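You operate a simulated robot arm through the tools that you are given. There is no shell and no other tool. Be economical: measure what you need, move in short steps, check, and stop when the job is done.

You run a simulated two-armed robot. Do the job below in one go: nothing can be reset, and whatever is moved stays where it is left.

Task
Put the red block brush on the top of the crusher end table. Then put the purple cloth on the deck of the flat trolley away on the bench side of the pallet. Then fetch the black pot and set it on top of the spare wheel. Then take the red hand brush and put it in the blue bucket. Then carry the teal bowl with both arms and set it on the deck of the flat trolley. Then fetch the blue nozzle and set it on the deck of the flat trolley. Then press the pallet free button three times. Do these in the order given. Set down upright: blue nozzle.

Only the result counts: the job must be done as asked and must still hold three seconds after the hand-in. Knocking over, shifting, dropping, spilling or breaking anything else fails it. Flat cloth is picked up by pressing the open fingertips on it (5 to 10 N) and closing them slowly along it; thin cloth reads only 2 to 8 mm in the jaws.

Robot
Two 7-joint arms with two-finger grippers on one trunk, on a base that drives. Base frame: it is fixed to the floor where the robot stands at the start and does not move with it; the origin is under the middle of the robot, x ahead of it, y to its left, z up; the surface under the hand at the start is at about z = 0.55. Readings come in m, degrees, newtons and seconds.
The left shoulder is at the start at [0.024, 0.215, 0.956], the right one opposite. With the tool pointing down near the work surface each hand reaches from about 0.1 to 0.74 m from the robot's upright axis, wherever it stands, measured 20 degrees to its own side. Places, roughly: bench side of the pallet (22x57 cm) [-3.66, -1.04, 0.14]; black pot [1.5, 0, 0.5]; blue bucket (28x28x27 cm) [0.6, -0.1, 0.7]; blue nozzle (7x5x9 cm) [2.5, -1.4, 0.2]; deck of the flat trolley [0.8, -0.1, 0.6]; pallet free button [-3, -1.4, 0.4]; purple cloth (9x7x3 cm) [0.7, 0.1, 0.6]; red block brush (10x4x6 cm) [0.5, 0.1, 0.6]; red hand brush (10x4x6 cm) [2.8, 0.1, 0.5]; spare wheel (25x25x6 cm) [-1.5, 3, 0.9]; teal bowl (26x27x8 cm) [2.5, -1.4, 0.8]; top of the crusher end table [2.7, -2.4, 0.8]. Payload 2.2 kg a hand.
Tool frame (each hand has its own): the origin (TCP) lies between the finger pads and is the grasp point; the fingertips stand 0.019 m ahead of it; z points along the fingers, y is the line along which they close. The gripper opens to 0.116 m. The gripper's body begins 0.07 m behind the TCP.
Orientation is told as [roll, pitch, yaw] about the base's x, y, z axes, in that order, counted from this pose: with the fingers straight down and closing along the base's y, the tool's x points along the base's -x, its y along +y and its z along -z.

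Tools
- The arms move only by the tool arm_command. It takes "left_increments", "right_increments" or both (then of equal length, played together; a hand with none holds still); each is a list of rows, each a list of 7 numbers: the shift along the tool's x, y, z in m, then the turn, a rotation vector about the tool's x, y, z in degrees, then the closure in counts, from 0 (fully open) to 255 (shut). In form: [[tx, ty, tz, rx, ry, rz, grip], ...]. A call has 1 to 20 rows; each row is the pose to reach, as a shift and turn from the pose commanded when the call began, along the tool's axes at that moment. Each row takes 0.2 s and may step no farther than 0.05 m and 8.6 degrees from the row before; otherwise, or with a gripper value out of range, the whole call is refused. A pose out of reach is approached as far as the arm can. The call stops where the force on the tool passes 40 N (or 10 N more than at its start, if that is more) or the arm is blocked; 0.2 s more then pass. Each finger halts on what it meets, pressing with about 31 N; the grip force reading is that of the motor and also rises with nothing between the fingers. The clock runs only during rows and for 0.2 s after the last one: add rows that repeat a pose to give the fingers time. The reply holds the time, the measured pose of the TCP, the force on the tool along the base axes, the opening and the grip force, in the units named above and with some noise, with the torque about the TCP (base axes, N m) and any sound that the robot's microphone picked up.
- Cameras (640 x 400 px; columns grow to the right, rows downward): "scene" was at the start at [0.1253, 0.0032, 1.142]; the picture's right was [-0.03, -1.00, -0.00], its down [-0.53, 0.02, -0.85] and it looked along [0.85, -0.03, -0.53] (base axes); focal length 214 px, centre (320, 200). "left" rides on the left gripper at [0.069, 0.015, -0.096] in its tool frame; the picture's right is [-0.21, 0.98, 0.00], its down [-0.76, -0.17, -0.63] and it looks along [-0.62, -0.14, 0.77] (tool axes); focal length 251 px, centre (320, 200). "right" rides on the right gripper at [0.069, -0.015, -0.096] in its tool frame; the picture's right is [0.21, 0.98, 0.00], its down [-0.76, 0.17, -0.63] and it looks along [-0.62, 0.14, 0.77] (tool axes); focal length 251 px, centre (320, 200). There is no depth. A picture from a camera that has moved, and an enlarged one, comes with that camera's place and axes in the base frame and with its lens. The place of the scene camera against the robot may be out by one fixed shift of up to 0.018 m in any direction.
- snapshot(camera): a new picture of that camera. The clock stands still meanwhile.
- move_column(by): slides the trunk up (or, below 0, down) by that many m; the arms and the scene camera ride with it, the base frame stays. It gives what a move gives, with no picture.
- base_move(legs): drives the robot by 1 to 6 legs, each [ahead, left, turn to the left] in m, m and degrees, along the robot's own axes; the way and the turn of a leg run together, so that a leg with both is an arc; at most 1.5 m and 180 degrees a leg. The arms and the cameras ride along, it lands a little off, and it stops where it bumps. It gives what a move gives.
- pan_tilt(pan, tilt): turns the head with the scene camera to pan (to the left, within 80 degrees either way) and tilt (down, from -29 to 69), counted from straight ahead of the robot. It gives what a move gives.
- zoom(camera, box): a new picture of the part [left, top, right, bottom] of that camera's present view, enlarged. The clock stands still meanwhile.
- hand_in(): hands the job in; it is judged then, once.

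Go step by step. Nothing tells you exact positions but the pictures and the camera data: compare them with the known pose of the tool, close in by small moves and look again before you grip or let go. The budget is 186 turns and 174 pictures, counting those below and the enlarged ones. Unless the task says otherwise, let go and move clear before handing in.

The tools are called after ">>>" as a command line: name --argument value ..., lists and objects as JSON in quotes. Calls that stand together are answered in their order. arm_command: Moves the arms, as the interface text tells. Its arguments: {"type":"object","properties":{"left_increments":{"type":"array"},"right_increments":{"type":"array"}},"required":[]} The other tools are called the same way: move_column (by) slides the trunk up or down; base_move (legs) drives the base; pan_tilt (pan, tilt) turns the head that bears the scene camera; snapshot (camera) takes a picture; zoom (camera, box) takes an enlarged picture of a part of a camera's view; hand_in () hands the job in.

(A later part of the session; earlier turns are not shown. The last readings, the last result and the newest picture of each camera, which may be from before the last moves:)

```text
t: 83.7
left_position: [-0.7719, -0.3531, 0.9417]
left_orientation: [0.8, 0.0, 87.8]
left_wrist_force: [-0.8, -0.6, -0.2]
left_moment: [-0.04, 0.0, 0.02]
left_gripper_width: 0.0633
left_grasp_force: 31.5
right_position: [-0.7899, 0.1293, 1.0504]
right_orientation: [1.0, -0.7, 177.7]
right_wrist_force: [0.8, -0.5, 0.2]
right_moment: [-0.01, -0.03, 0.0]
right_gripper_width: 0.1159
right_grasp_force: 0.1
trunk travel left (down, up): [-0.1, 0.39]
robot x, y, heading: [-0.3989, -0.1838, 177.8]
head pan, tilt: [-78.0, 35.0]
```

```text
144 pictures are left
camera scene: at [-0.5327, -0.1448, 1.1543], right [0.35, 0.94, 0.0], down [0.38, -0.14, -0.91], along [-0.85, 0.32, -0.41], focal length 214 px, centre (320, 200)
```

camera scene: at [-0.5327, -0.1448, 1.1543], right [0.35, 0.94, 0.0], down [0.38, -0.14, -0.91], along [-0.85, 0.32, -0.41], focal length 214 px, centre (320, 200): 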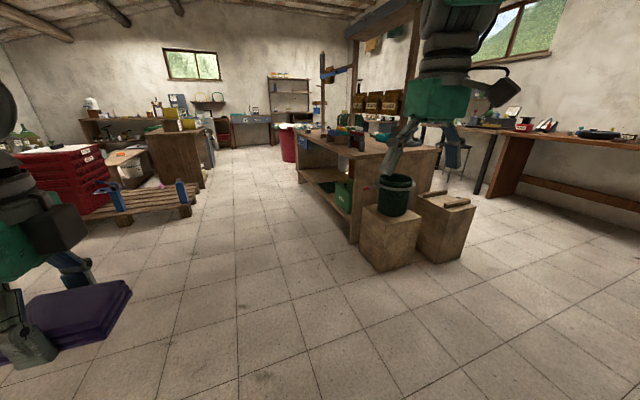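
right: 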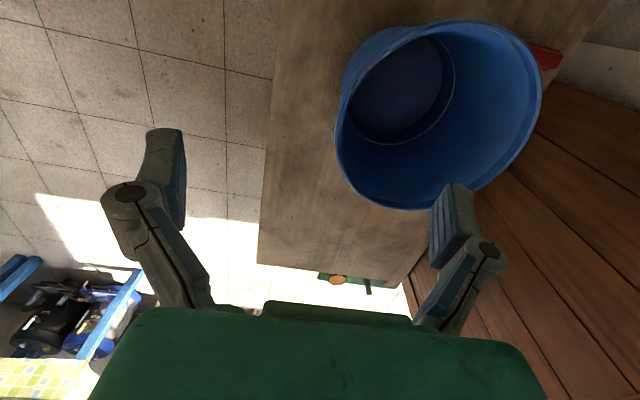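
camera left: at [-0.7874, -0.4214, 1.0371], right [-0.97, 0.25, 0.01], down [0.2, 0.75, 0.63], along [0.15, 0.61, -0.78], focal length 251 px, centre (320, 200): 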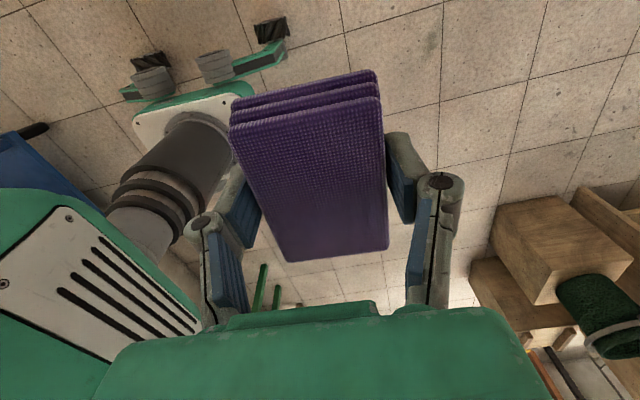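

>>> pan_tilt --pan -75 --tilt 30

>>> snapshot --camera "scene"

```text
t: 84.3
left_position: [-0.7718, -0.3524, 0.941]
left_orientation: [0.6, 0.0, 87.8]
left_wrist_force: [0.3, 0.6, -0.9]
left_moment: [0.01, 0.02, 0.02]
left_gripper_width: 0.0629
left_grasp_force: 30.8
right_position: [-0.7903, 0.1294, 1.0509]
right_orientation: [1.0, -0.7, 177.8]
right_wrist_force: [0.5, 0.0, 0.3]
right_moment: [0.0, -0.01, -0.01]
right_gripper_width: 0.116
right_grasp_force: 0.0
trunk travel left (down, up): [-0.1, 0.39]
robot x, y, heading: [-0.3977, -0.1859, 177.8]
head pan, tilt: [-75.0, 30.0]
```

```text
143 pictures are left
camera scene: at [-0.5326, -0.1447, 1.1541], right [0.36, 0.93, 0.0], down [0.38, -0.15, -0.91], along [-0.85, 0.33, -0.41], focal length 214 px, centre (320, 200)
```

scene: 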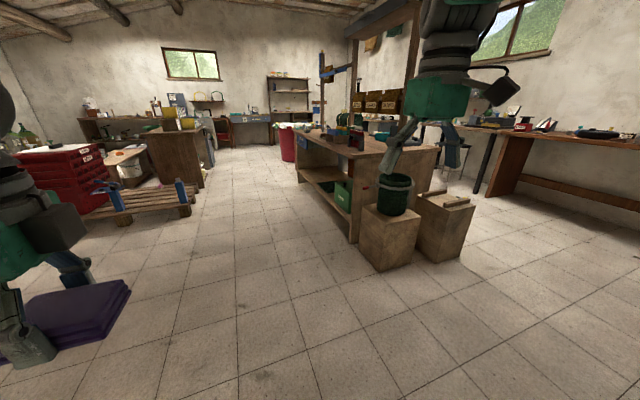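

The head seems blocked by the tucked right arm. I'll check the trolley on the way back; now I'll look at the pallet area.

>>> pan_tilt --pan 10 --tilt 20

>>> zoom --camera "scene" --box '[140, 100, 380, 250]'

```text
t: 85.9
left_position: [-0.7722, -0.352, 0.9413]
left_orientation: [0.7, 0.0, 87.8]
left_wrist_force: [-0.8, 0.9, -1.1]
left_moment: [-0.02, 0.02, 0.03]
left_gripper_width: 0.0632
left_grasp_force: 31.2
right_position: [-0.791, 0.1292, 1.0501]
right_orientation: [0.8, -0.8, 177.8]
right_wrist_force: [-0.2, -0.4, 0.7]
right_moment: [0.0, 0.03, 0.0]
right_gripper_width: 0.1162
right_grasp_force: 0.1
trunk travel left (down, up): [-0.1, 0.39]
robot x, y, heading: [-0.3989, -0.1856, 178.1]
head pan, tilt: [10.0, 20.0]
```

```text
2.67 times, centred on (260, 175) of scene
camera zoom: at [-0.5386, -0.1902, 1.1607], right [-0.14, 0.99, 0.0], down [0.34, 0.05, -0.94], along [-0.93, -0.13, -0.34], focal length 572 px, centre (480, 267)
```

zoom: 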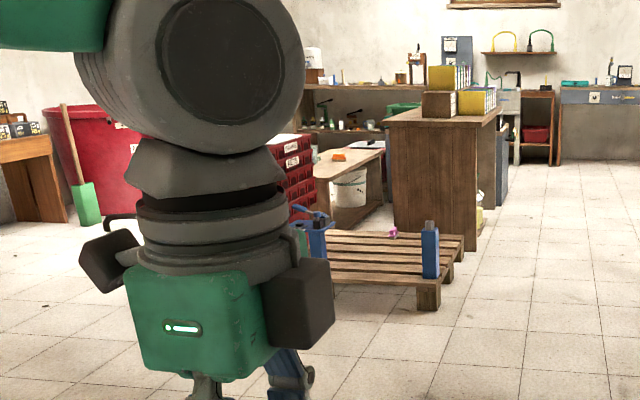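

The pallet lies about 2.7 m ahead with a blue post at each near corner. I'll drive closer to see its bench side.

>>> base_move --legs '[[1.4, 0.3, 2], [0.35, 0.0, 0]]'

>>> pan_tilt --pan 12 --tilt 30

>>> snapshot --camera "scene"

```text
t: 95.0
left_position: [-2.5467, -0.6298, 0.9404]
left_orientation: [0.6, 0.0, 90.1]
left_wrist_force: [0.7, 0.0, -0.7]
left_moment: [0.0, -0.02, 0.02]
left_gripper_width: 0.0632
left_grasp_force: 30.9
right_position: [-2.5842, -0.1483, 1.0505]
right_orientation: [0.7, -0.7, -179.9]
right_wrist_force: [-1.2, -0.2, -0.2]
right_moment: [0.01, -0.05, 0.02]
right_gripper_width: 0.1158
right_grasp_force: 0.1
trunk travel left (down, up): [-0.1, 0.39]
robot x, y, heading: [-2.1794, -0.452, -180.1]
head pan, tilt: [10.0, 20.0]
```

```text
t: 95.8
left_position: [-2.5448, -0.6302, 0.9414]
left_orientation: [0.8, 0.0, 89.9]
left_wrist_force: [0.8, 0.5, 0.0]
left_moment: [0.03, 0.0, 0.0]
left_gripper_width: 0.0634
left_grasp_force: 31.3
right_position: [-2.5815, -0.1501, 1.0497]
right_orientation: [0.8, -0.6, 180.0]
right_wrist_force: [0.9, 1.1, -0.4]
right_moment: [0.02, 0.0, -0.01]
right_gripper_width: 0.1158
right_grasp_force: 0.1
trunk travel left (down, up): [-0.1, 0.39]
robot x, y, heading: [-2.178, -0.4482, -179.8]
head pan, tilt: [12.0, 30.0]
```

```text
141 pictures are left
camera scene: at [-2.3155, -0.4612, 1.1447], right [-0.21, 0.98, 0.0], down [0.49, 0.1, -0.87], along [-0.85, -0.18, -0.5], focal length 214 px, centre (320, 200)
```

scene: 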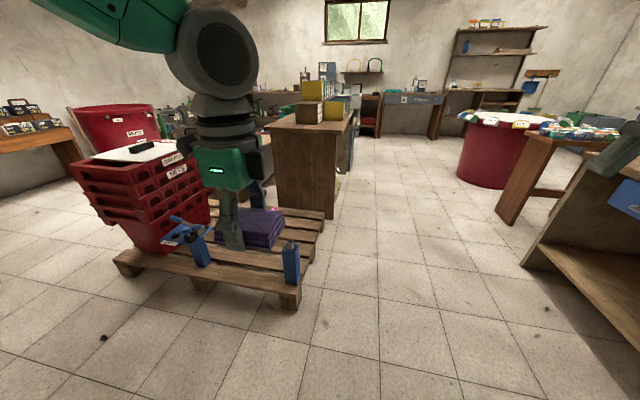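

The pallet spans x −3.85…−3.0 with its edge at y≈−0.74; its bench side is the far strip by the brown cabinet. I'll move the right hand inward and up, then drive round to the +y side and face the strip.

>>> arm_command --right_increments '[[0, 0.03, -0.02, 0, 0, 0, 0], [0, 0.06, -0.04, 0, 0, 0, 0], [0, 0.09, -0.06, 0, 0, 0, 0], [0, 0.12, -0.08, 0, 0, 0, 0], [0, 0.14, -0.1, 0, 0, 0, 0]]'

>>> base_move --legs '[[1.3, -0.3, 0], [0, 0, 90]]'

>>> pan_tilt --pan 0 --tilt 45

>>> snapshot --camera "scene"

```text
t: 97.0
left_position: [-2.5442, -0.6309, 0.9416]
left_orientation: [0.7, -0.1, 90.1]
left_wrist_force: [0.1, -0.2, -0.5]
left_moment: [-0.05, 0.03, -0.01]
left_gripper_width: 0.063
left_grasp_force: 30.9
right_position: [-2.6186, -0.2874, 1.1655]
right_orientation: [1.1, -0.8, 179.9]
right_wrist_force: [0.7, -0.2, 0.5]
right_moment: [-0.01, 0.02, 0.04]
right_gripper_width: 0.116
right_grasp_force: 0.0
right hand out of reach, approached as far as the arm can: row 1, 2, 3, 4, 5
trunk travel left (down, up): [-0.1, 0.39]
robot x, y, heading: [-2.1791, -0.4527, 179.9]
head pan, tilt: [12.0, 30.0]
```

```text
t: 107.6
left_position: [-3.3121, -0.5144, 0.9408]
left_orientation: [0.9, -0.1, -179.3]
left_wrist_force: [0.4, 0.2, -0.8]
left_moment: [0.02, -0.05, -0.03]
left_gripper_width: 0.0633
left_grasp_force: 31.1
right_position: [-3.6537, -0.5925, 1.1653]
right_orientation: [1.1, -0.7, -89.3]
right_wrist_force: [0.3, 0.9, 0.0]
right_moment: [0.0, -0.01, 0.01]
right_gripper_width: 0.1163
right_grasp_force: 0.1
trunk travel left (down, up): [-0.1, 0.39]
robot x, y, heading: [-3.4985, -0.152, -89.2]
head pan, tilt: [12.0, 30.0]
```

```text
t: 108.4
left_position: [-3.3121, -0.5117, 0.9427]
left_orientation: [0.9, -0.1, -179.2]
left_wrist_force: [-0.8, -0.7, -1.1]
left_moment: [-0.03, -0.01, 0.02]
left_gripper_width: 0.0631
left_grasp_force: 30.8
right_position: [-3.6545, -0.5907, 1.1669]
right_orientation: [1.2, -1.0, -89.4]
right_wrist_force: [-0.2, -0.8, -0.3]
right_moment: [-0.02, -0.01, 0.02]
right_gripper_width: 0.116
right_grasp_force: 0.1
trunk travel left (down, up): [-0.1, 0.39]
robot x, y, heading: [-3.496, -0.1493, -89.2]
head pan, tilt: [0.0, 45.0]
```

```text
140 pictures are left
camera scene: at [-3.5023, -0.2672, 1.1221], right [-1.0, -0.01, 0.0], down [-0.01, 0.71, -0.71], along [0.01, -0.71, -0.71], focal length 214 px, centre (320, 200)
```

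scene: 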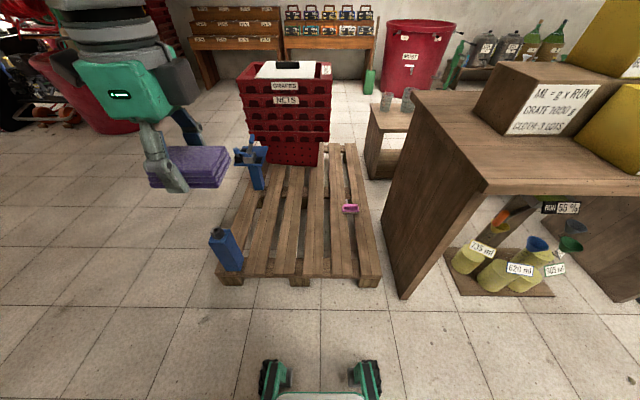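

I see the bench-side slats (x −3.77…−3.55) with a small pink thing at (−3.68, −1.18), which I must keep clear of. I'll put the cloth at about (−3.68, −0.92); first I'll nudge the base closer.

>>> base_move --legs '[[0.21, -0.16, -0.8]]'

>>> move_column --by -0.1

```text
t: 110.2
left_position: [-3.4629, -0.7266, 0.9405]
left_orientation: [0.7, -0.6, -179.8]
left_wrist_force: [0.3, 0.1, -0.1]
left_moment: [0.01, 0.04, -0.01]
left_gripper_width: 0.0629
left_grasp_force: 31.0
right_position: [-3.8034, -0.8013, 1.1675]
right_orientation: [0.7, -0.9, -89.7]
right_wrist_force: [0.7, -0.6, 0.1]
right_moment: [-0.03, 0.03, 0.01]
right_gripper_width: 0.1159
right_grasp_force: 0.2
trunk travel left (down, up): [-0.1, 0.39]
robot x, y, heading: [-3.6558, -0.364, -89.7]
head pan, tilt: [0.0, 45.0]
```

```text
t: 111.6
left_position: [-3.4718, -0.7252, 0.8423]
left_orientation: [1.0, 0.0, -179.8]
left_wrist_force: [0.2, -0.2, -0.2]
left_moment: [0.0, -0.01, 0.03]
left_gripper_width: 0.0627
left_grasp_force: 31.3
right_position: [-3.8161, -0.7994, 1.0678]
right_orientation: [1.5, -1.2, -89.7]
right_wrist_force: [0.7, 0.4, 0.2]
right_moment: [0.03, -0.03, 0.0]
right_gripper_width: 0.1157
right_grasp_force: 0.1
trunk travel left (down, up): [0.0, 0.49]
robot x, y, heading: [-3.6521, -0.3603, -89.7]
head pan, tilt: [0.0, 45.0]
```

I'll lower the left hand over the outer slat, down to about z 0.35.

>>> arm_command --left_increments '[[-0.015, 0.014, 0.035, 0, 0, 0, 255], [-0.03, 0.028, 0.07, 0, 0, 0, 255], [-0.045, 0.042, 0.105, 0, 0, 0, 255], [-0.06, 0.056, 0.14, 0, 0, 0, 255], [-0.075, 0.07, 0.175, 0, 0, 0, 255], [-0.09, 0.084, 0.21, 0, 0, 0, 255], [-0.105, 0.098, 0.245, 0, 0, 0, 255], [-0.12, 0.112, 0.28, 0, 0, 0, 255], [-0.135, 0.126, 0.315, 0, 0, 0, 255], [-0.15, 0.14, 0.35, 0, 0, 0, 255], [-0.165, 0.154, 0.385, 0, 0, 0, 255], [-0.18, 0.168, 0.42, 0, 0, 0, 255], [-0.195, 0.182, 0.455, 0, 0, 0, 255], [-0.208, 0.195, 0.49, 0, 0, 0, 255]]'

>>> snapshot --camera "scene"

>>> snapshot --camera "left"

```text
t: 114.6
left_position: [-3.6768, -0.9295, 0.3545]
left_orientation: [0.9, 0.1, -179.8]
left_wrist_force: [0.0, -0.7, -0.1]
left_moment: [0.07, 0.02, -0.01]
left_gripper_width: 0.063
left_grasp_force: 31.4
right_position: [-3.8158, -0.7996, 1.0678]
right_orientation: [1.4, -1.0, -89.7]
right_wrist_force: [0.7, 0.4, 0.2]
right_moment: [0.0, 0.02, -0.02]
right_gripper_width: 0.1161
right_grasp_force: 0.0
trunk travel left (down, up): [0.0, 0.49]
robot x, y, heading: [-3.6553, -0.3641, -89.9]
head pan, tilt: [0.0, 45.0]
```

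```text
139 pictures are left
camera scene: at [-3.6607, -0.4807, 1.0218], right [-1.0, 0.0, 0.0], down [0.0, 0.71, -0.7], along [0.0, -0.7, -0.71], focal length 214 px, centre (320, 200)
```

scene: 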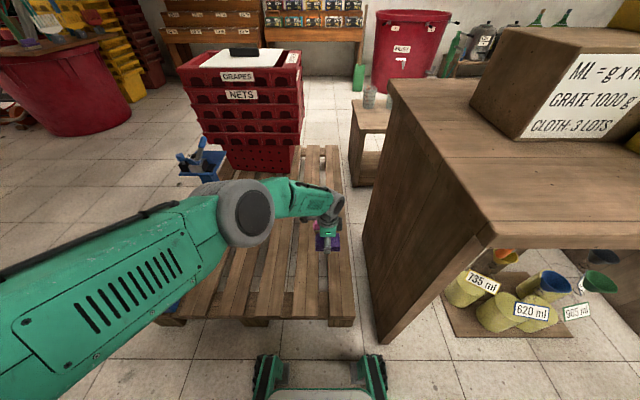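

```text
138 pictures are left
camera left: at [-3.6066, -0.9423, 0.4522], right [-0.21, -0.98, 0.01], down [-0.76, 0.17, 0.63], along [-0.62, 0.12, -0.78], focal length 251 px, centre (320, 200)
```

left: 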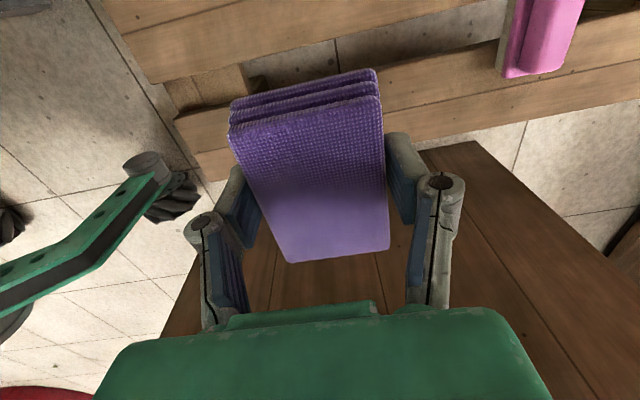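

The pink brush is well clear. I'll lower further, fast at first and then gently to contact.

>>> arm_command --left_increments '[[0.005, 0, 0.04, 0, 0, 0, 255], [0.01, 0, 0.08, 0, 0, 0, 255], [0.01, 0, 0.12, 0, 0, 0, 255], [0.01, 0, 0.15, 0, 0, 0, 255], [0.01, 0, 0.165, 0, 0, 0, 255], [0.01, 0, 0.17, 0, 0, 0, 255]]'

>>> zoom --camera "scene" --box '[260, 170, 380, 330]'

>>> snapshot --camera "left"

```text
t: 116.0
left_position: [-3.6481, -0.8834, 0.2454]
left_orientation: [1.0, -0.1, -179.8]
left_wrist_force: [-0.3, -0.2, -1.3]
left_moment: [-0.05, -0.01, 0.0]
left_gripper_width: 0.0631
left_grasp_force: 31.5
left hand out of reach, approached as far as the arm can: row 1, 2, 3, 4, 5, 6
right_position: [-3.8154, -0.7993, 1.068]
right_orientation: [1.3, -1.1, -89.7]
right_wrist_force: [0.3, -0.2, 0.4]
right_moment: [0.0, -0.01, 0.01]
right_gripper_width: 0.1159
right_grasp_force: 0.0
trunk travel left (down, up): [0.0, 0.49]
robot x, y, heading: [-3.6538, -0.3639, -89.8]
head pan, tilt: [0.0, 45.0]
```

```text
2.50 times, centred on (320, 250) of scene
camera zoom: at [-3.6604, -0.4798, 1.0219], right [-1.0, 0.0, 0.0], down [0.0, 0.71, -0.7], along [0.0, -0.7, -0.71], focal length 536 px, centre (320, 75)
```

zoom: 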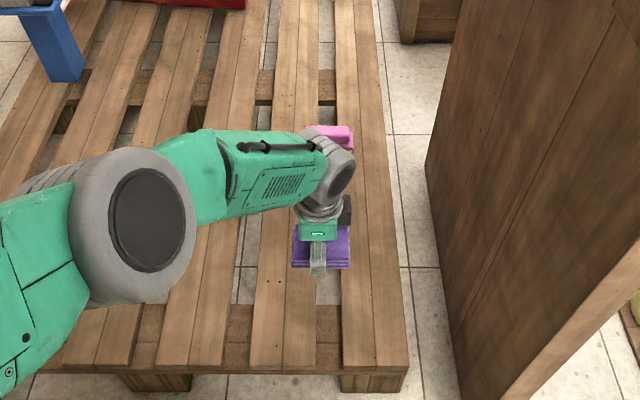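

```text
136 pictures are left
camera left: at [-3.5786, -0.8972, 0.3421], right [-0.21, -0.98, 0.02], down [-0.76, 0.17, 0.63], along [-0.62, 0.12, -0.78], focal length 251 px, centre (320, 200)
```

left: 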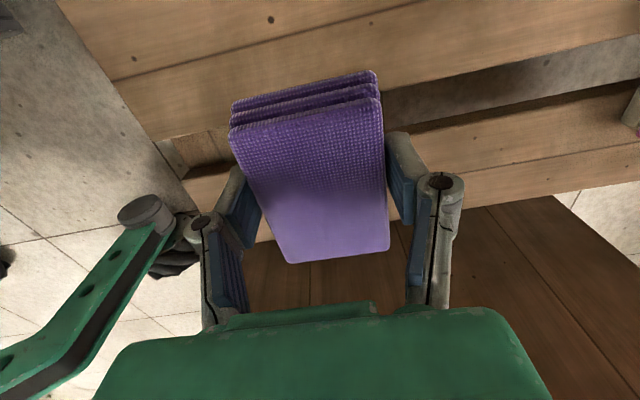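

The arm is at its reach limit at z 0.245. I'll nudge the base nearer and to the right so the shoulder is over the spot.

>>> base_move --legs '[[0.085, -0.12, 0]]'

>>> arm_command --left_increments '[[0.03, -0.01, 0, 0, 0, 0, 255], [0.06, -0.02, 0, 0, 0, 0, 255], [0.09, -0.03, 0, 0, 0, 0, 255], [0.09, -0.03, 0, 0, 0, 0, 255]]'

>>> zoom --camera "scene" --box '[260, 170, 380, 330]'

```text
t: 117.3
left_position: [-3.7809, -0.9682, 0.2462]
left_orientation: [0.8, -0.5, 179.5]
left_wrist_force: [0.5, -0.1, -0.8]
left_moment: [-0.1, 0.07, 0.01]
left_gripper_width: 0.0628
left_grasp_force: 31.0
right_position: [-3.9444, -0.8811, 1.0739]
right_orientation: [2.2, -0.9, -90.8]
right_wrist_force: [1.1, -0.6, -0.7]
right_moment: [0.02, 0.11, 0.01]
right_gripper_width: 0.1162
right_grasp_force: 0.1
trunk travel left (down, up): [0.0, 0.49]
robot x, y, heading: [-3.7816, -0.4476, -90.4]
head pan, tilt: [0.0, 45.0]
```

```text
t: 118.3
left_position: [-3.6884, -0.9389, 0.2427]
left_orientation: [1.0, -1.0, 179.5]
left_wrist_force: [0.2, 0.0, 0.2]
left_moment: [0.03, 0.01, 0.0]
left_gripper_width: 0.063
left_grasp_force: 30.9
right_position: [-3.9384, -0.8784, 1.0771]
right_orientation: [2.1, -1.3, -90.7]
right_wrist_force: [0.7, 0.0, 0.1]
right_moment: [0.03, -0.01, -0.03]
right_gripper_width: 0.1159
right_grasp_force: 0.1
trunk travel left (down, up): [0.0, 0.49]
robot x, y, heading: [-3.7804, -0.4468, -90.8]
head pan, tilt: [0.0, 45.0]
```

```text
2.50 times, centred on (320, 250) of scene
camera zoom: at [-3.7925, -0.5638, 1.0221], right [-1.0, 0.01, 0.0], down [0.01, 0.71, -0.7], along [-0.01, -0.7, -0.71], focal length 536 px, centre (320, 75)
```

zoom: 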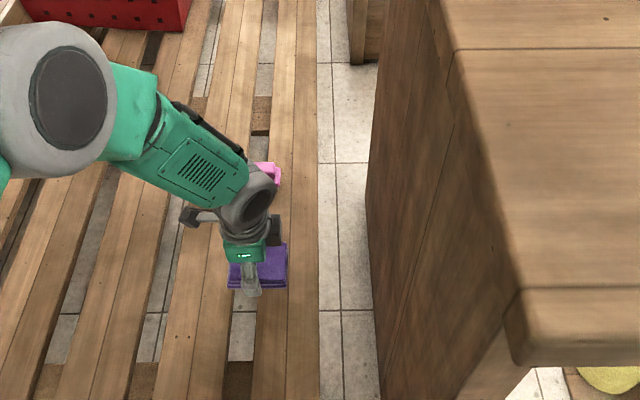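

Now reachable. I'll lower on.

>>> arm_command --left_increments '[[0.0, -0.02, 0.02, 0, 0, 0, 255], [0.0, -0.04, 0.04, 0, 0, 0, 255], [0.0, -0.045, 0.055, 0, 0, 0, 255], [0.0, -0.045, 0.062, 0, 0, 0, 255], [0.0, -0.045, 0.066, 0, 0, 0, 255], [0.0, -0.045, 0.066, 0, 0, 0, 255]]'

>>> snapshot --camera "left"

>>> zoom --camera "scene" --box '[260, 230, 340, 310]'

```text
t: 119.7
left_position: [-3.6924, -0.8946, 0.1779]
left_orientation: [0.8, -1.0, 179.4]
left_wrist_force: [-0.3, -0.2, 0.0]
left_moment: [-0.04, 0.01, -0.01]
left_gripper_width: 0.0631
left_grasp_force: 31.1
right_position: [-3.9399, -0.8794, 1.077]
right_orientation: [2.3, -1.0, -90.7]
right_wrist_force: [0.1, 0.3, 0.0]
right_moment: [-0.04, 0.0, -0.01]
right_gripper_width: 0.1164
right_grasp_force: 0.1
trunk travel left (down, up): [0.0, 0.49]
robot x, y, heading: [-3.7828, -0.4446, -90.7]
head pan, tilt: [0.0, 45.0]
```

```text
134 pictures are left
camera left: at [-3.619, -0.9092, 0.2722], right [-0.22, -0.97, 0.02], down [-0.74, 0.18, 0.64], along [-0.63, 0.13, -0.77], focal length 251 px, centre (320, 200)
```

left: 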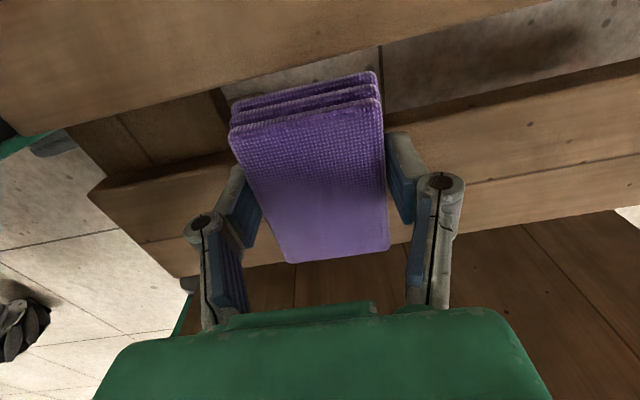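

```text
5.00 times, centred on (300, 270) of scene
camera zoom: at [-3.7947, -0.5634, 1.0222], right [-1.0, 0.01, -0.01], down [0.01, 0.71, -0.7], along [0.0, -0.7, -0.71], focal length 1072 px, centre (420, -150)
```

zoom: 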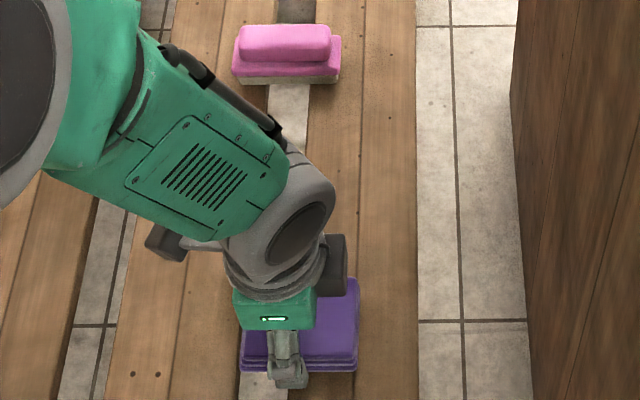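

The cloth's middle is over a slat gap, so I'll shift 2 cm toward the outer slat and lower to contact.

>>> arm_command --left_increments '[[-0.01, 0, 0, 0, 0, 0, 255], [-0.02, 0, 0, 0, 0, 0, 255], [-0.02, 0, 0.004, 0, 0, 0, 255], [-0.02, 0, 0.008, 0, 0, 0, 255], [-0.02, 0, 0.011, 0, 0, 0, 255], [-0.02, 0, 0.014, 0, 0, 0, 255], [-0.02, 0, 0.017, 0, 0, 0, 255]]'

>>> zoom --camera "scene" --box '[260, 230, 340, 310]'

```text
t: 121.3
left_position: [-3.7104, -0.8952, 0.1642]
left_orientation: [1.1, -1.5, 179.5]
left_wrist_force: [1.2, 12.5, 38.2]
left_moment: [1.23, -0.81, 0.02]
left_gripper_width: 0.0634
left_grasp_force: 31.3
right_position: [-3.9321, -0.8762, 1.0804]
right_orientation: [2.4, -1.3, -91.0]
right_wrist_force: [-0.4, -0.7, -0.1]
right_moment: [0.03, 0.01, -0.01]
right_gripper_width: 0.116
right_grasp_force: 0.0
trunk travel left (down, up): [0.0, 0.49]
robot x, y, heading: [-3.7827, -0.4472, -90.4]
head pan, tilt: [0.0, 45.0]
stopped in row 7 (left hand): the force on the tool passed its limit at 45 N (the readings are from after the stop); the commanded pose is now the measured one
```

```text
5.00 times, centred on (300, 270) of scene
camera zoom: at [-3.7916, -0.5607, 1.0228], right [-1.0, 0.01, 0.0], down [0.01, 0.71, -0.71], along [-0.01, -0.71, -0.71], focal length 1072 px, centre (420, -150)
```

zoom: 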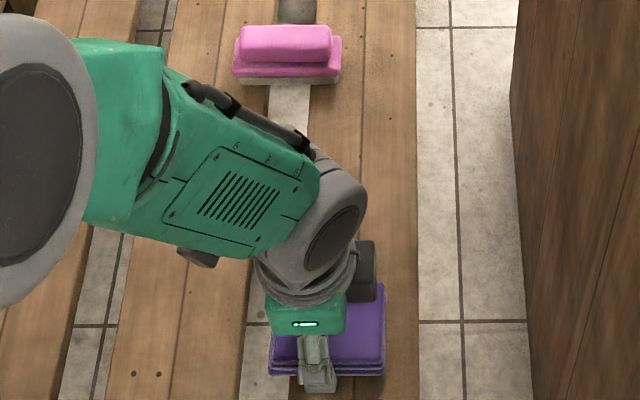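

It's in contact on the slat. I'll release gently and rise.

>>> arm_command --left_increments '[[0, 0, -0.002, 0, 0, 0, 255], [0, 0, -0.003, 0, 0, 0, 150], [0, 0, -0.003, 0, 0, 0, 80], [0, 0, -0.003, 0, 0, 0, 40], [0, 0, -0.003, 0, 0, 0, 30], [0, 0, -0.03, 0, 0, 0, 30], [0, 0, -0.07, 0, 0, 0, 30], [0, 0, -0.11, 0, 0, 0, 30], [0, 0, -0.15, 0, 0, 0, 30], [0, 0, -0.19, 0, 0, 0, 30]]'

>>> snapshot --camera "left"

```text
t: 123.5
left_position: [-3.7058, -0.8927, 0.3525]
left_orientation: [1.0, -1.3, 179.5]
left_wrist_force: [-0.2, 0.0, 0.4]
left_moment: [-0.02, -0.04, 0.0]
left_gripper_width: 0.1024
left_grasp_force: 0.1
right_position: [-3.9353, -0.8758, 1.0787]
right_orientation: [2.5, -1.4, -90.8]
right_wrist_force: [-0.4, -0.4, -0.1]
right_moment: [-0.01, 0.0, 0.01]
right_gripper_width: 0.1159
right_grasp_force: 0.0
trunk travel left (down, up): [0.0, 0.49]
robot x, y, heading: [-3.7854, -0.4475, -90.8]
head pan, tilt: [0.0, 45.0]
```

```text
131 pictures are left
camera left: at [-3.6331, -0.9073, 0.4475], right [-0.22, -0.97, 0.02], down [-0.74, 0.18, 0.65], along [-0.63, 0.13, -0.76], focal length 251 px, centre (320, 200)
```

left: 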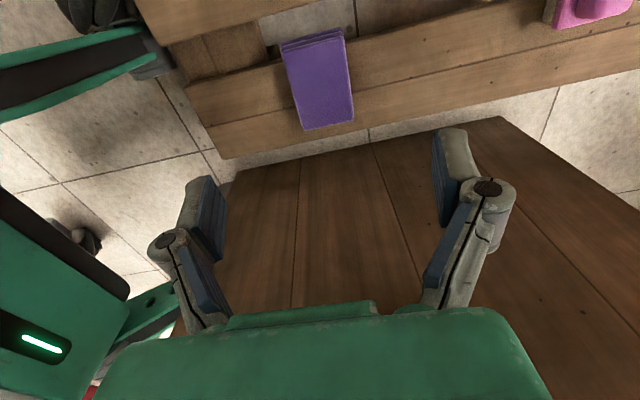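

The cloth rests on the bench-side slat. I'll raise and tuck the arm, then back away.

>>> arm_command --left_increments '[[0.01, -0.005, -0.04, 0, 0, 0, 30], [0.02, -0.01, -0.08, 0, 0, 0, 30], [0.03, -0.015, -0.12, 0, 0, 0, 0], [0.04, -0.02, -0.16, 0, 0, 0, 0], [0.05, -0.03, -0.2, 0, 0, 0, 0], [0.06, -0.04, -0.24, 0, 0, 0, 0], [0.07, -0.05, -0.28, 0, 0, 0, 0], [0.08, -0.055, -0.32, 0, 0, 0, 0], [0.09, -0.06, -0.36, 0, 0, 0, 0], [0.1, -0.065, -0.4, 0, 0, 0, 0], [0.1, -0.07, -0.44, 0, 0, 0, 0], [0.1, -0.07, -0.48, 0, 0, 0, 0]]'

>>> move_column --by 0.1

```text
t: 126.1
left_position: [-3.5956, -0.8143, 0.8306]
left_orientation: [1.0, -1.3, 179.4]
left_wrist_force: [-0.4, -0.6, 0.8]
left_moment: [-0.03, 0.0, 0.01]
left_gripper_width: 0.1163
left_grasp_force: 0.1
right_position: [-3.9344, -0.8762, 1.0802]
right_orientation: [2.4, -1.4, -90.8]
right_wrist_force: [0.7, 1.0, 0.2]
right_moment: [-0.02, 0.01, -0.03]
right_gripper_width: 0.1161
right_grasp_force: 0.0
trunk travel left (down, up): [0.0, 0.49]
robot x, y, heading: [-3.7793, -0.4458, -90.9]
head pan, tilt: [0.0, 45.0]
```

```text
t: 127.4
left_position: [-3.5963, -0.815, 0.9283]
left_orientation: [0.9, -1.3, 179.5]
left_wrist_force: [-0.1, -0.3, 0.8]
left_moment: [0.03, 0.01, 0.02]
left_gripper_width: 0.1162
left_grasp_force: 0.0
right_position: [-3.9347, -0.8775, 1.1788]
right_orientation: [2.4, -1.2, -90.9]
right_wrist_force: [0.7, -0.4, 0.4]
right_moment: [0.04, -0.03, -0.02]
right_gripper_width: 0.1161
right_grasp_force: 0.1
trunk travel left (down, up): [-0.1, 0.39]
robot x, y, heading: [-3.7822, -0.448, -90.5]
head pan, tilt: [0.0, 45.0]
```

Now I'll drive back along the aisle to near the pot, at about (1.55, −1.1).

>>> base_move --legs '[[-0.15, 0.3, 0], [0, 0, 90.5], [1.4, 0, 0], [1.4, -0.4, 0], [1.4, -0.4, 0]]'

>>> pan_tilt --pan 40 --tilt 30

>>> snapshot --camera "scene"

```text
t: 153.7
left_position: [1.0855, -0.7415, 0.9287]
left_orientation: [1.0, -1.3, -87.7]
left_wrist_force: [0.3, 0.3, -0.7]
left_moment: [0.01, -0.02, -0.01]
left_gripper_width: 0.1161
left_grasp_force: 0.1
right_position: [1.1646, -1.0752, 1.1795]
right_orientation: [2.2, -1.2, 2.0]
right_wrist_force: [-0.5, -0.7, 0.2]
right_moment: [0.0, 0.05, 0.0]
right_gripper_width: 0.116
right_grasp_force: 0.1
trunk travel left (down, up): [-0.1, 0.39]
robot x, y, heading: [0.7282, -0.9447, 2.3]
head pan, tilt: [0.0, 45.0]
```

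```text
t: 154.8
left_position: [1.0831, -0.7418, 0.9298]
left_orientation: [1.1, -1.4, -87.7]
left_wrist_force: [0.6, 0.7, -0.5]
left_moment: [0.02, -0.01, -0.02]
left_gripper_width: 0.1162
left_grasp_force: 0.0
right_position: [1.1609, -1.0764, 1.18]
right_orientation: [2.2, -1.5, 2.0]
right_wrist_force: [0.6, 0.3, 0.4]
right_moment: [-0.02, 0.0, 0.02]
right_gripper_width: 0.1162
right_grasp_force: 0.1
trunk travel left (down, up): [-0.1, 0.39]
robot x, y, heading: [0.7249, -0.9416, 2.1]
head pan, tilt: [40.0, 30.0]
```

```text
130 pictures are left
camera scene: at [0.828, -0.8765, 1.1446], right [0.67, -0.74, 0.0], down [-0.37, -0.34, -0.86], along [0.64, 0.58, -0.5], focal length 214 px, centre (320, 200)
```

scene: 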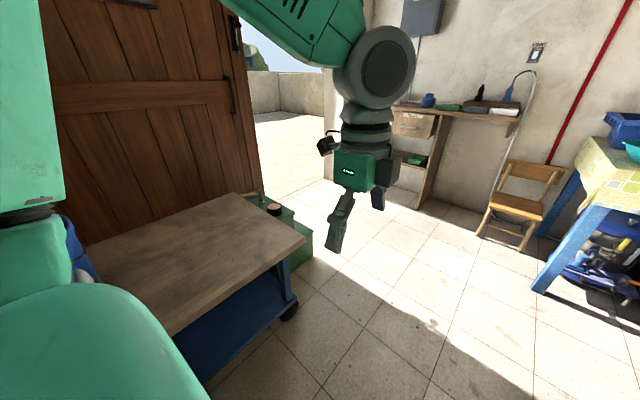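

I'll drive past the trolley's end and turn to face the green crate.

>>> base_move --legs '[[1.0, 0, 0], [0, 0, 90]]'

>>> pan_tilt --pan 10 --tilt 35

>>> snapshot --camera "scene"

```text
t: 163.7
left_position: [1.507, -0.5492, 0.9295]
left_orientation: [1.1, -1.4, 2.8]
left_wrist_force: [0.1, -1.0, -0.8]
left_moment: [-0.01, 0.0, 0.01]
left_gripper_width: 0.1159
left_grasp_force: 0.1
right_position: [1.8412, -0.4678, 1.1811]
right_orientation: [2.2, -1.5, 92.5]
right_wrist_force: [0.4, 0.1, -0.3]
right_moment: [-0.02, -0.04, -0.01]
right_gripper_width: 0.116
right_grasp_force: 0.1
trunk travel left (down, up): [-0.1, 0.39]
robot x, y, heading: [1.7169, -0.9059, 92.6]
head pan, tilt: [40.0, 30.0]
```

```text
t: 164.7
left_position: [1.5088, -0.5506, 0.93]
left_orientation: [1.1, -1.4, 2.8]
left_wrist_force: [0.6, -0.2, 0.1]
left_moment: [0.0, 0.02, 0.03]
left_gripper_width: 0.116
left_grasp_force: 0.0
right_position: [1.8434, -0.47, 1.1805]
right_orientation: [2.3, -1.5, 92.5]
right_wrist_force: [-0.1, 0.9, -0.6]
right_moment: [0.01, 0.03, 0.0]
right_gripper_width: 0.1161
right_grasp_force: 0.1
trunk travel left (down, up): [-0.1, 0.39]
robot x, y, heading: [1.7138, -0.9046, 92.6]
head pan, tilt: [10.0, 35.0]
```

```text
129 pictures are left
camera scene: at [1.6863, -0.7707, 1.1368], right [0.98, 0.22, 0.0], down [0.13, -0.56, -0.82], along [-0.18, 0.8, -0.58], focal length 214 px, centre (320, 200)
```

scene: 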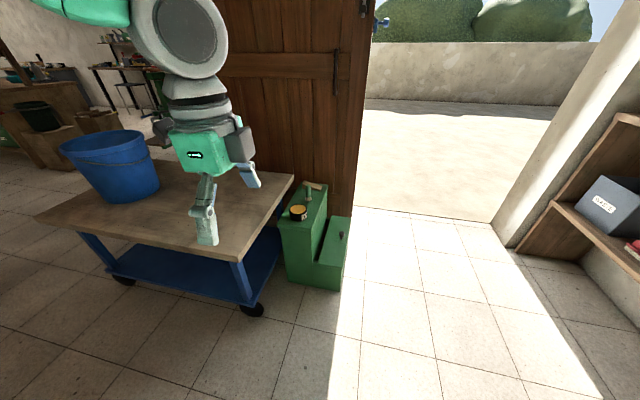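

The small black pot stands on the upper step of the green cabinet. I'll zoom in.

>>> zoom --camera "scene" --box '[260, 160, 380, 300]'

```text
2.86 times, centred on (320, 230) of scene
camera zoom: at [1.6863, -0.7707, 1.1368], right [0.98, 0.22, 0.0], down [0.13, -0.56, -0.82], along [-0.18, 0.8, -0.58], focal length 613 px, centre (320, 114)
```

zoom: 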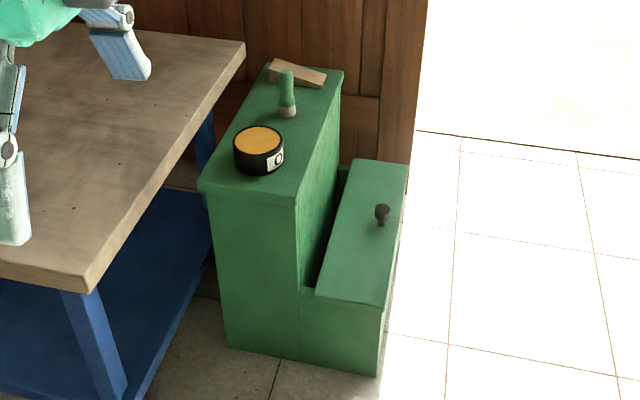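

The pot is a low tin about 8 cm wide at roughly (1.43, −0.06). I'll drive 0.3 m closer and look from the hand.

>>> base_move --legs '[[0.3, 0, -2.6]]'

>>> snapshot --camera "scene"

>>> snapshot --camera "left"

```text
t: 166.7
left_position: [1.5176, -0.2435, 0.9308]
left_orientation: [1.1, -1.4, 0.1]
left_wrist_force: [-0.1, -0.5, -0.1]
left_moment: [-0.01, -0.01, 0.02]
left_gripper_width: 0.1159
left_grasp_force: 0.0
right_position: [1.8552, -0.1785, 1.1801]
right_orientation: [2.3, -1.4, 90.0]
right_wrist_force: [1.1, 0.3, -0.5]
right_moment: [-0.02, -0.01, 0.0]
right_gripper_width: 0.1161
right_grasp_force: 0.0
trunk travel left (down, up): [-0.1, 0.39]
robot x, y, heading: [1.7121, -0.6049, 90.0]
head pan, tilt: [10.0, 35.0]
```

```text
127 pictures are left
camera scene: at [1.685, -0.4718, 1.1368], right [0.98, 0.17, 0.0], down [0.1, -0.57, -0.82], along [-0.14, 0.8, -0.58], focal length 214 px, centre (320, 200)
```

scene: 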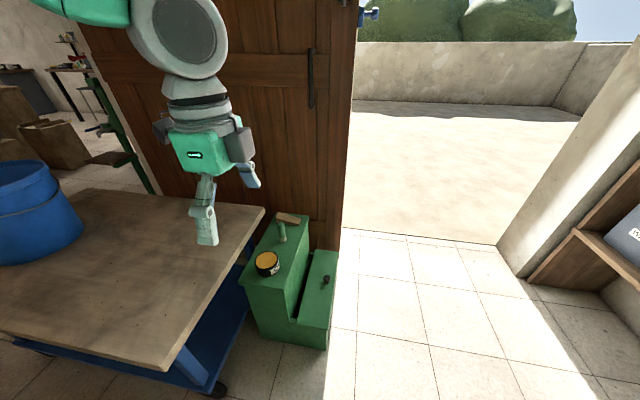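

```text
126 pictures are left
camera left: at [1.447, -0.2311, 1.0247], right [0.21, 0.98, 0.02], down [0.74, -0.18, 0.65], along [0.64, -0.12, -0.76], focal length 251 px, centre (320, 200)
```

left: 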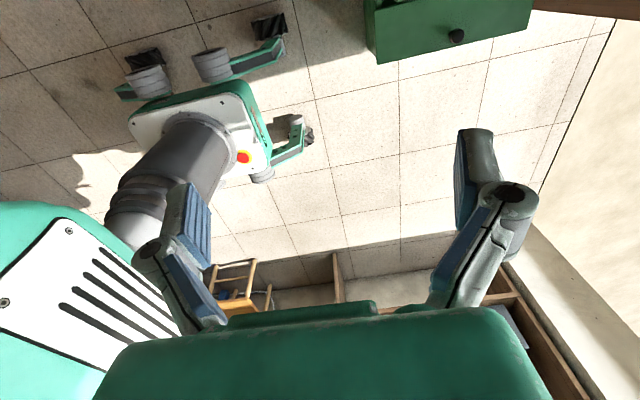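

The pot top is around (1.41, 0.0, 0.50). I'll move the left hand above it.

>>> arm_command --left_increments '[[0.014, 0.03, 0.029, 0.2, 0.2, 0, 0], [0.028, 0.06, 0.058, 0.4, 0.4, 0, 0], [0.042, 0.09, 0.087, 0.6, 0.6, 0, 0], [0.056, 0.12, 0.116, 0.8, 0.8, 0, 0], [0.07, 0.15, 0.145, 1.1, 1.0, 0, 0], [0.084, 0.18, 0.174, 1.1, 1.4, 0, 0], [0.098, 0.21, 0.203, 1.1, 1.4, 0, 0], [0.108, 0.24, 0.23, 1.1, 1.4, 0, 0], [0.108, 0.24, 0.23, 1.1, 1.4, 0, 0]]'

>>> snapshot --camera "left"

>>> snapshot --camera "scene"

```text
t: 168.7
left_position: [1.416, -0.0009, 0.7025]
left_orientation: [0.2, 0.0, 0.1]
left_wrist_force: [-0.4, -1.1, 0.1]
left_moment: [0.01, 0.0, 0.01]
left_gripper_width: 0.1157
left_grasp_force: 0.2
right_position: [1.8546, -0.1789, 1.177]
right_orientation: [2.3, -1.1, 89.8]
right_wrist_force: [-0.7, 0.5, 0.1]
right_moment: [0.03, 0.04, 0.01]
right_gripper_width: 0.1161
right_grasp_force: 0.0
trunk travel left (down, up): [-0.1, 0.39]
robot x, y, heading: [1.7072, -0.6061, 89.9]
head pan, tilt: [10.0, 35.0]
```

```text
125 pictures are left
camera left: at [1.3478, 0.0123, 0.799], right [0.21, 0.98, 0.0], down [0.76, -0.17, 0.63], along [0.62, -0.13, -0.78], focal length 251 px, centre (320, 200)
```

left: 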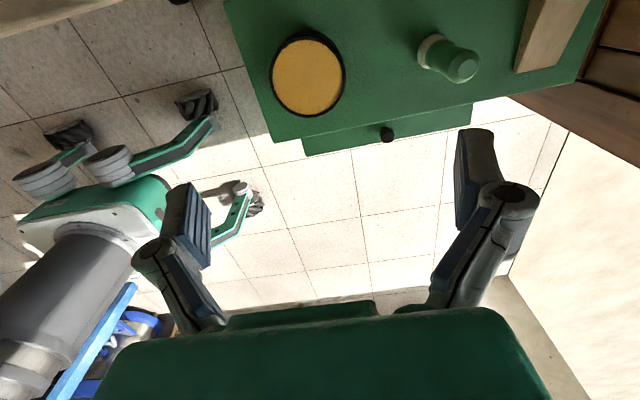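

```text
124 pictures are left
camera scene: at [1.6846, -0.4716, 1.1368], right [0.98, 0.18, 0.0], down [0.1, -0.57, -0.82], along [-0.14, 0.8, -0.58], focal length 214 px, centre (320, 200)
```

scene: 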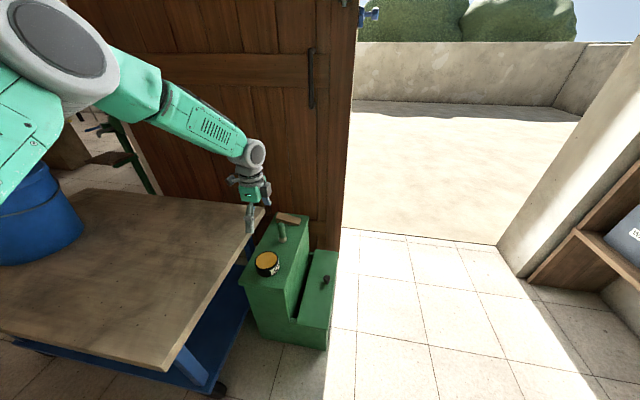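

Pot centre is about (1.412, −0.013) with the top near 0.505; a green bottle stands behind it. I'll narrow the fingers a little and descend.

>>> arm_command --left_increments '[[0.002, -0.006, 0.04, 0, 0, 0, 40], [0.004, -0.012, 0.08, 0, 0, 0, 40], [0.004, -0.012, 0.12, 0, 0, 0, 40], [0.004, -0.012, 0.155, 0, 0, 0, 40], [0.004, -0.012, 0.175, 0, 0, 0, 40], [0.004, -0.012, 0.185, 0, 0, 0, 40]]'

>>> snapshot --camera "left"

>>> zoom --camera "scene" --box '[220, 190, 340, 290]'

```text
t: 170.1
left_position: [1.4115, -0.0141, 0.5189]
left_orientation: [0.0, 0.0, 0.1]
left_wrist_force: [0.2, 0.5, -0.2]
left_moment: [0.01, 0.0, 0.0]
left_gripper_width: 0.0975
left_grasp_force: 0.0
right_position: [1.8547, -0.1776, 1.1778]
right_orientation: [2.3, -0.9, 89.9]
right_wrist_force: [0.3, -0.9, -0.2]
right_moment: [0.0, 0.0, 0.01]
right_gripper_width: 0.1158
right_grasp_force: 0.1
trunk travel left (down, up): [-0.1, 0.39]
robot x, y, heading: [1.7115, -0.6063, 90.0]
head pan, tilt: [10.0, 35.0]
```

```text
123 pictures are left
camera left: at [1.3432, 0.001, 0.6151], right [0.21, 0.98, 0.0], down [0.76, -0.17, 0.63], along [0.62, -0.13, -0.78], focal length 251 px, centre (320, 200)
```

left: 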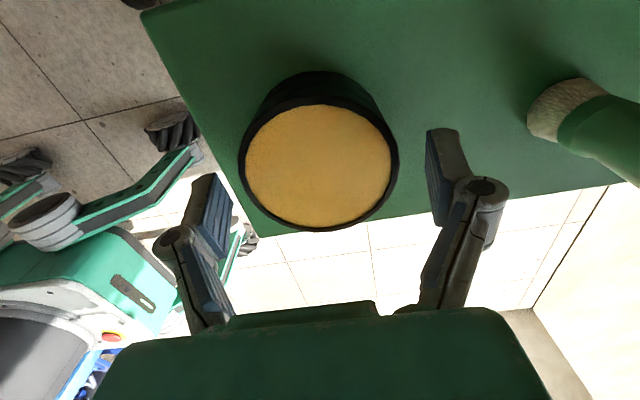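

```text
4.00 times, centred on (280, 240) of scene
camera zoom: at [1.6846, -0.4707, 1.1366], right [0.98, 0.17, 0.0], down [0.1, -0.57, -0.82], along [-0.14, 0.8, -0.58], focal length 858 px, centre (480, 40)
```

zoom: 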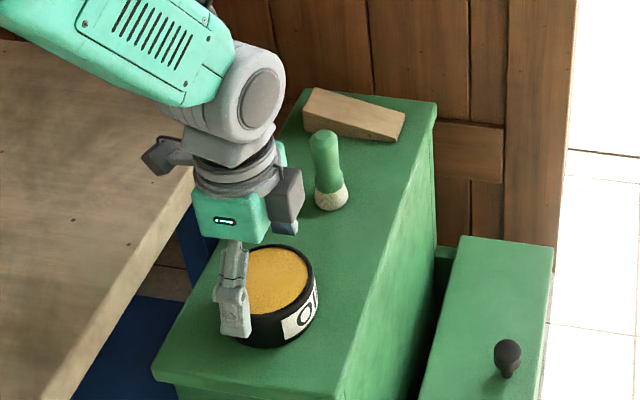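

Well aligned. I'll go down 33 mm and close slowly.

>>> arm_command --left_increments '[[0, 0, 0.012, 0, 0, 0, 40], [0, 0, 0.024, 0, 0, 0, 40], [0, 0, 0.033, 0, 0, 0, 40], [0, 0, 0.033, 0, 0, 0, 60], [0, 0, 0.033, 0, 0, 0, 80], [0, 0, 0.033, 0, 0, 0, 110], [0, 0, 0.033, 0, 0, 0, 160], [0, 0, 0.033, 0, 0, 0, 255], [0, 0, 0.033, 0, 0, 0, 255]]'

>>> snapshot --camera "left"

```text
t: 172.1
left_position: [1.4108, -0.0123, 0.485]
left_orientation: [0.1, 0.1, 0.2]
left_wrist_force: [1.5, -0.4, 0.0]
left_moment: [0.04, -0.03, -0.01]
left_gripper_width: 0.0882
left_grasp_force: 30.8
right_position: [1.8561, -0.1795, 1.1778]
right_orientation: [2.3, -1.0, 90.0]
right_wrist_force: [-0.2, 0.3, 0.4]
right_moment: [0.02, -0.01, -0.01]
right_gripper_width: 0.1161
right_grasp_force: 0.0
trunk travel left (down, up): [-0.1, 0.39]
robot x, y, heading: [1.7088, -0.6075, 90.1]
head pan, tilt: [10.0, 35.0]
```

```text
121 pictures are left
camera left: at [1.3427, 0.0018, 0.5821], right [0.21, 0.98, 0.0], down [0.76, -0.17, 0.63], along [0.62, -0.13, -0.78], focal length 251 px, centre (320, 200)
```

left: 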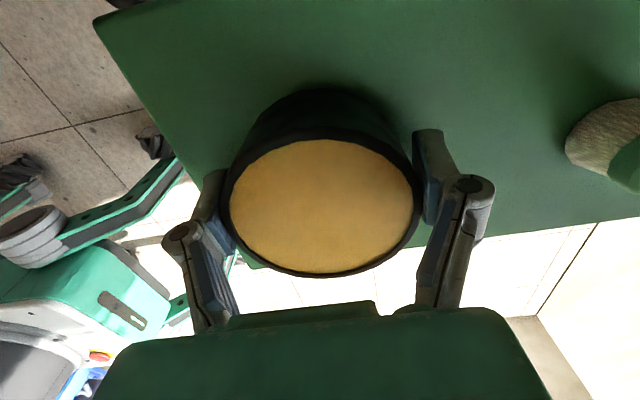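

Pot gripped at 88 mm. I'll lift smoothly and tuck.

>>> arm_command --left_increments '[[0, 0, -0.02, 0, 0, 0, 255], [0, 0, -0.05, 0, 0, 0, 255], [0, 0, -0.08, 0, 0, 0, 255], [0, 0, -0.11, 0, 0, 0, 255], [0, 0, -0.14, 0, 0, 0, 255], [-0.01, -0.02, -0.17, 0, 0, 0, 255], [-0.02, -0.04, -0.2, 0, 0, 0, 255], [-0.03, -0.06, -0.23, 0, 0, 0, 255], [-0.04, -0.08, -0.26, 0, 0, 0, 255], [-0.05, -0.1, -0.29, 0, 0, 0, 255], [-0.06, -0.12, -0.32, 0, 0, 0, 255], [-0.07, -0.14, -0.35, 0, 0, 0, 255], [-0.08, -0.16, -0.38, 0, 0, 0, 255], [-0.09, -0.18, -0.41, 0, 0, 0, 255], [-0.1, -0.2, -0.44, 0, 0, 0, 255], [-0.1, -0.22, -0.47, 0, 0, 0, 255], [-0.1, -0.23, -0.48, 0, 0, 0, 255]]'

>>> snapshot --camera "left"

```text
t: 175.7
left_position: [1.5117, -0.2444, 0.9628]
left_orientation: [0.2, 0.0, 0.1]
left_wrist_force: [-0.3, 0.3, -2.5]
left_moment: [0.0, 0.02, -0.01]
left_gripper_width: 0.0884
left_grasp_force: 30.7
right_position: [1.8526, -0.1793, 1.179]
right_orientation: [2.3, -1.3, 89.9]
right_wrist_force: [0.4, 0.0, -0.1]
right_moment: [-0.02, 0.0, 0.05]
right_gripper_width: 0.1159
right_grasp_force: 0.1
trunk travel left (down, up): [-0.1, 0.39]
robot x, y, heading: [1.7121, -0.6063, 90.0]
head pan, tilt: [10.0, 35.0]
```

```text
120 pictures are left
camera left: at [1.4439, -0.2302, 1.0599], right [0.21, 0.98, 0.0], down [0.76, -0.17, 0.63], along [0.62, -0.13, -0.77], focal length 251 px, centre (320, 200)
```

left: 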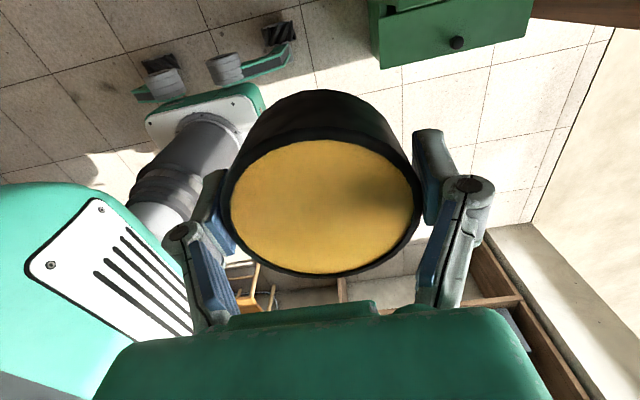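

Pot is held level. I'll drive out around the trolley and into the aisle toward the spare wheel at (−1.5, 3.0), stopping on the way to look.

>>> base_move --legs '[[-0.5, 0, 0], [0, 1.2, 0], [0, 1.15, 0], [1.3, 0, 0]]'

>>> pan_tilt --pan 0 --tilt 25

>>> snapshot --camera "scene"

```text
t: 195.9
left_position: [-0.8928, 0.5226, 0.9629]
left_orientation: [0.1, 0.0, 1.5]
left_wrist_force: [0.3, -0.1, -4.0]
left_moment: [-0.01, -0.02, -0.02]
left_gripper_width: 0.0873
left_grasp_force: 31.3
right_position: [-0.5532, 0.5946, 1.1796]
right_orientation: [2.3, -1.3, 91.4]
right_wrist_force: [1.1, 0.2, 0.0]
right_moment: [-0.01, -0.01, -0.01]
right_gripper_width: 0.1158
right_grasp_force: 0.0
trunk travel left (down, up): [-0.1, 0.39]
robot x, y, heading: [-0.689, 0.1628, 91.4]
head pan, tilt: [10.0, 35.0]
```

```text
t: 196.6
left_position: [-0.8933, 0.5201, 0.9637]
left_orientation: [0.2, 0.0, 1.5]
left_wrist_force: [0.5, 0.4, -3.0]
left_moment: [0.0, 0.0, -0.01]
left_gripper_width: 0.0879
left_grasp_force: 31.0
right_position: [-0.5527, 0.5948, 1.1782]
right_orientation: [2.4, -1.0, 91.1]
right_wrist_force: [-0.5, -0.2, -0.8]
right_moment: [0.0, 0.01, 0.01]
right_gripper_width: 0.1161
right_grasp_force: 0.1
trunk travel left (down, up): [-0.1, 0.39]
robot x, y, heading: [-0.6911, 0.1635, 91.4]
head pan, tilt: [0.0, 25.0]
```

```text
119 pictures are left
camera scene: at [-0.7011, 0.3038, 1.1525], right [1.0, 0.03, 0.0], down [0.01, -0.43, -0.9], along [-0.02, 0.9, -0.43], focal length 214 px, centre (320, 200)
```

scene: 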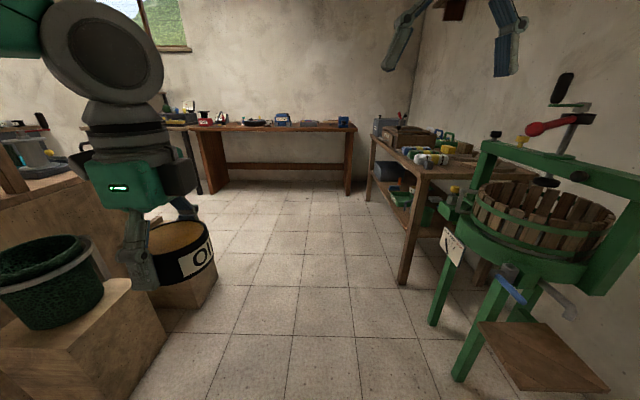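

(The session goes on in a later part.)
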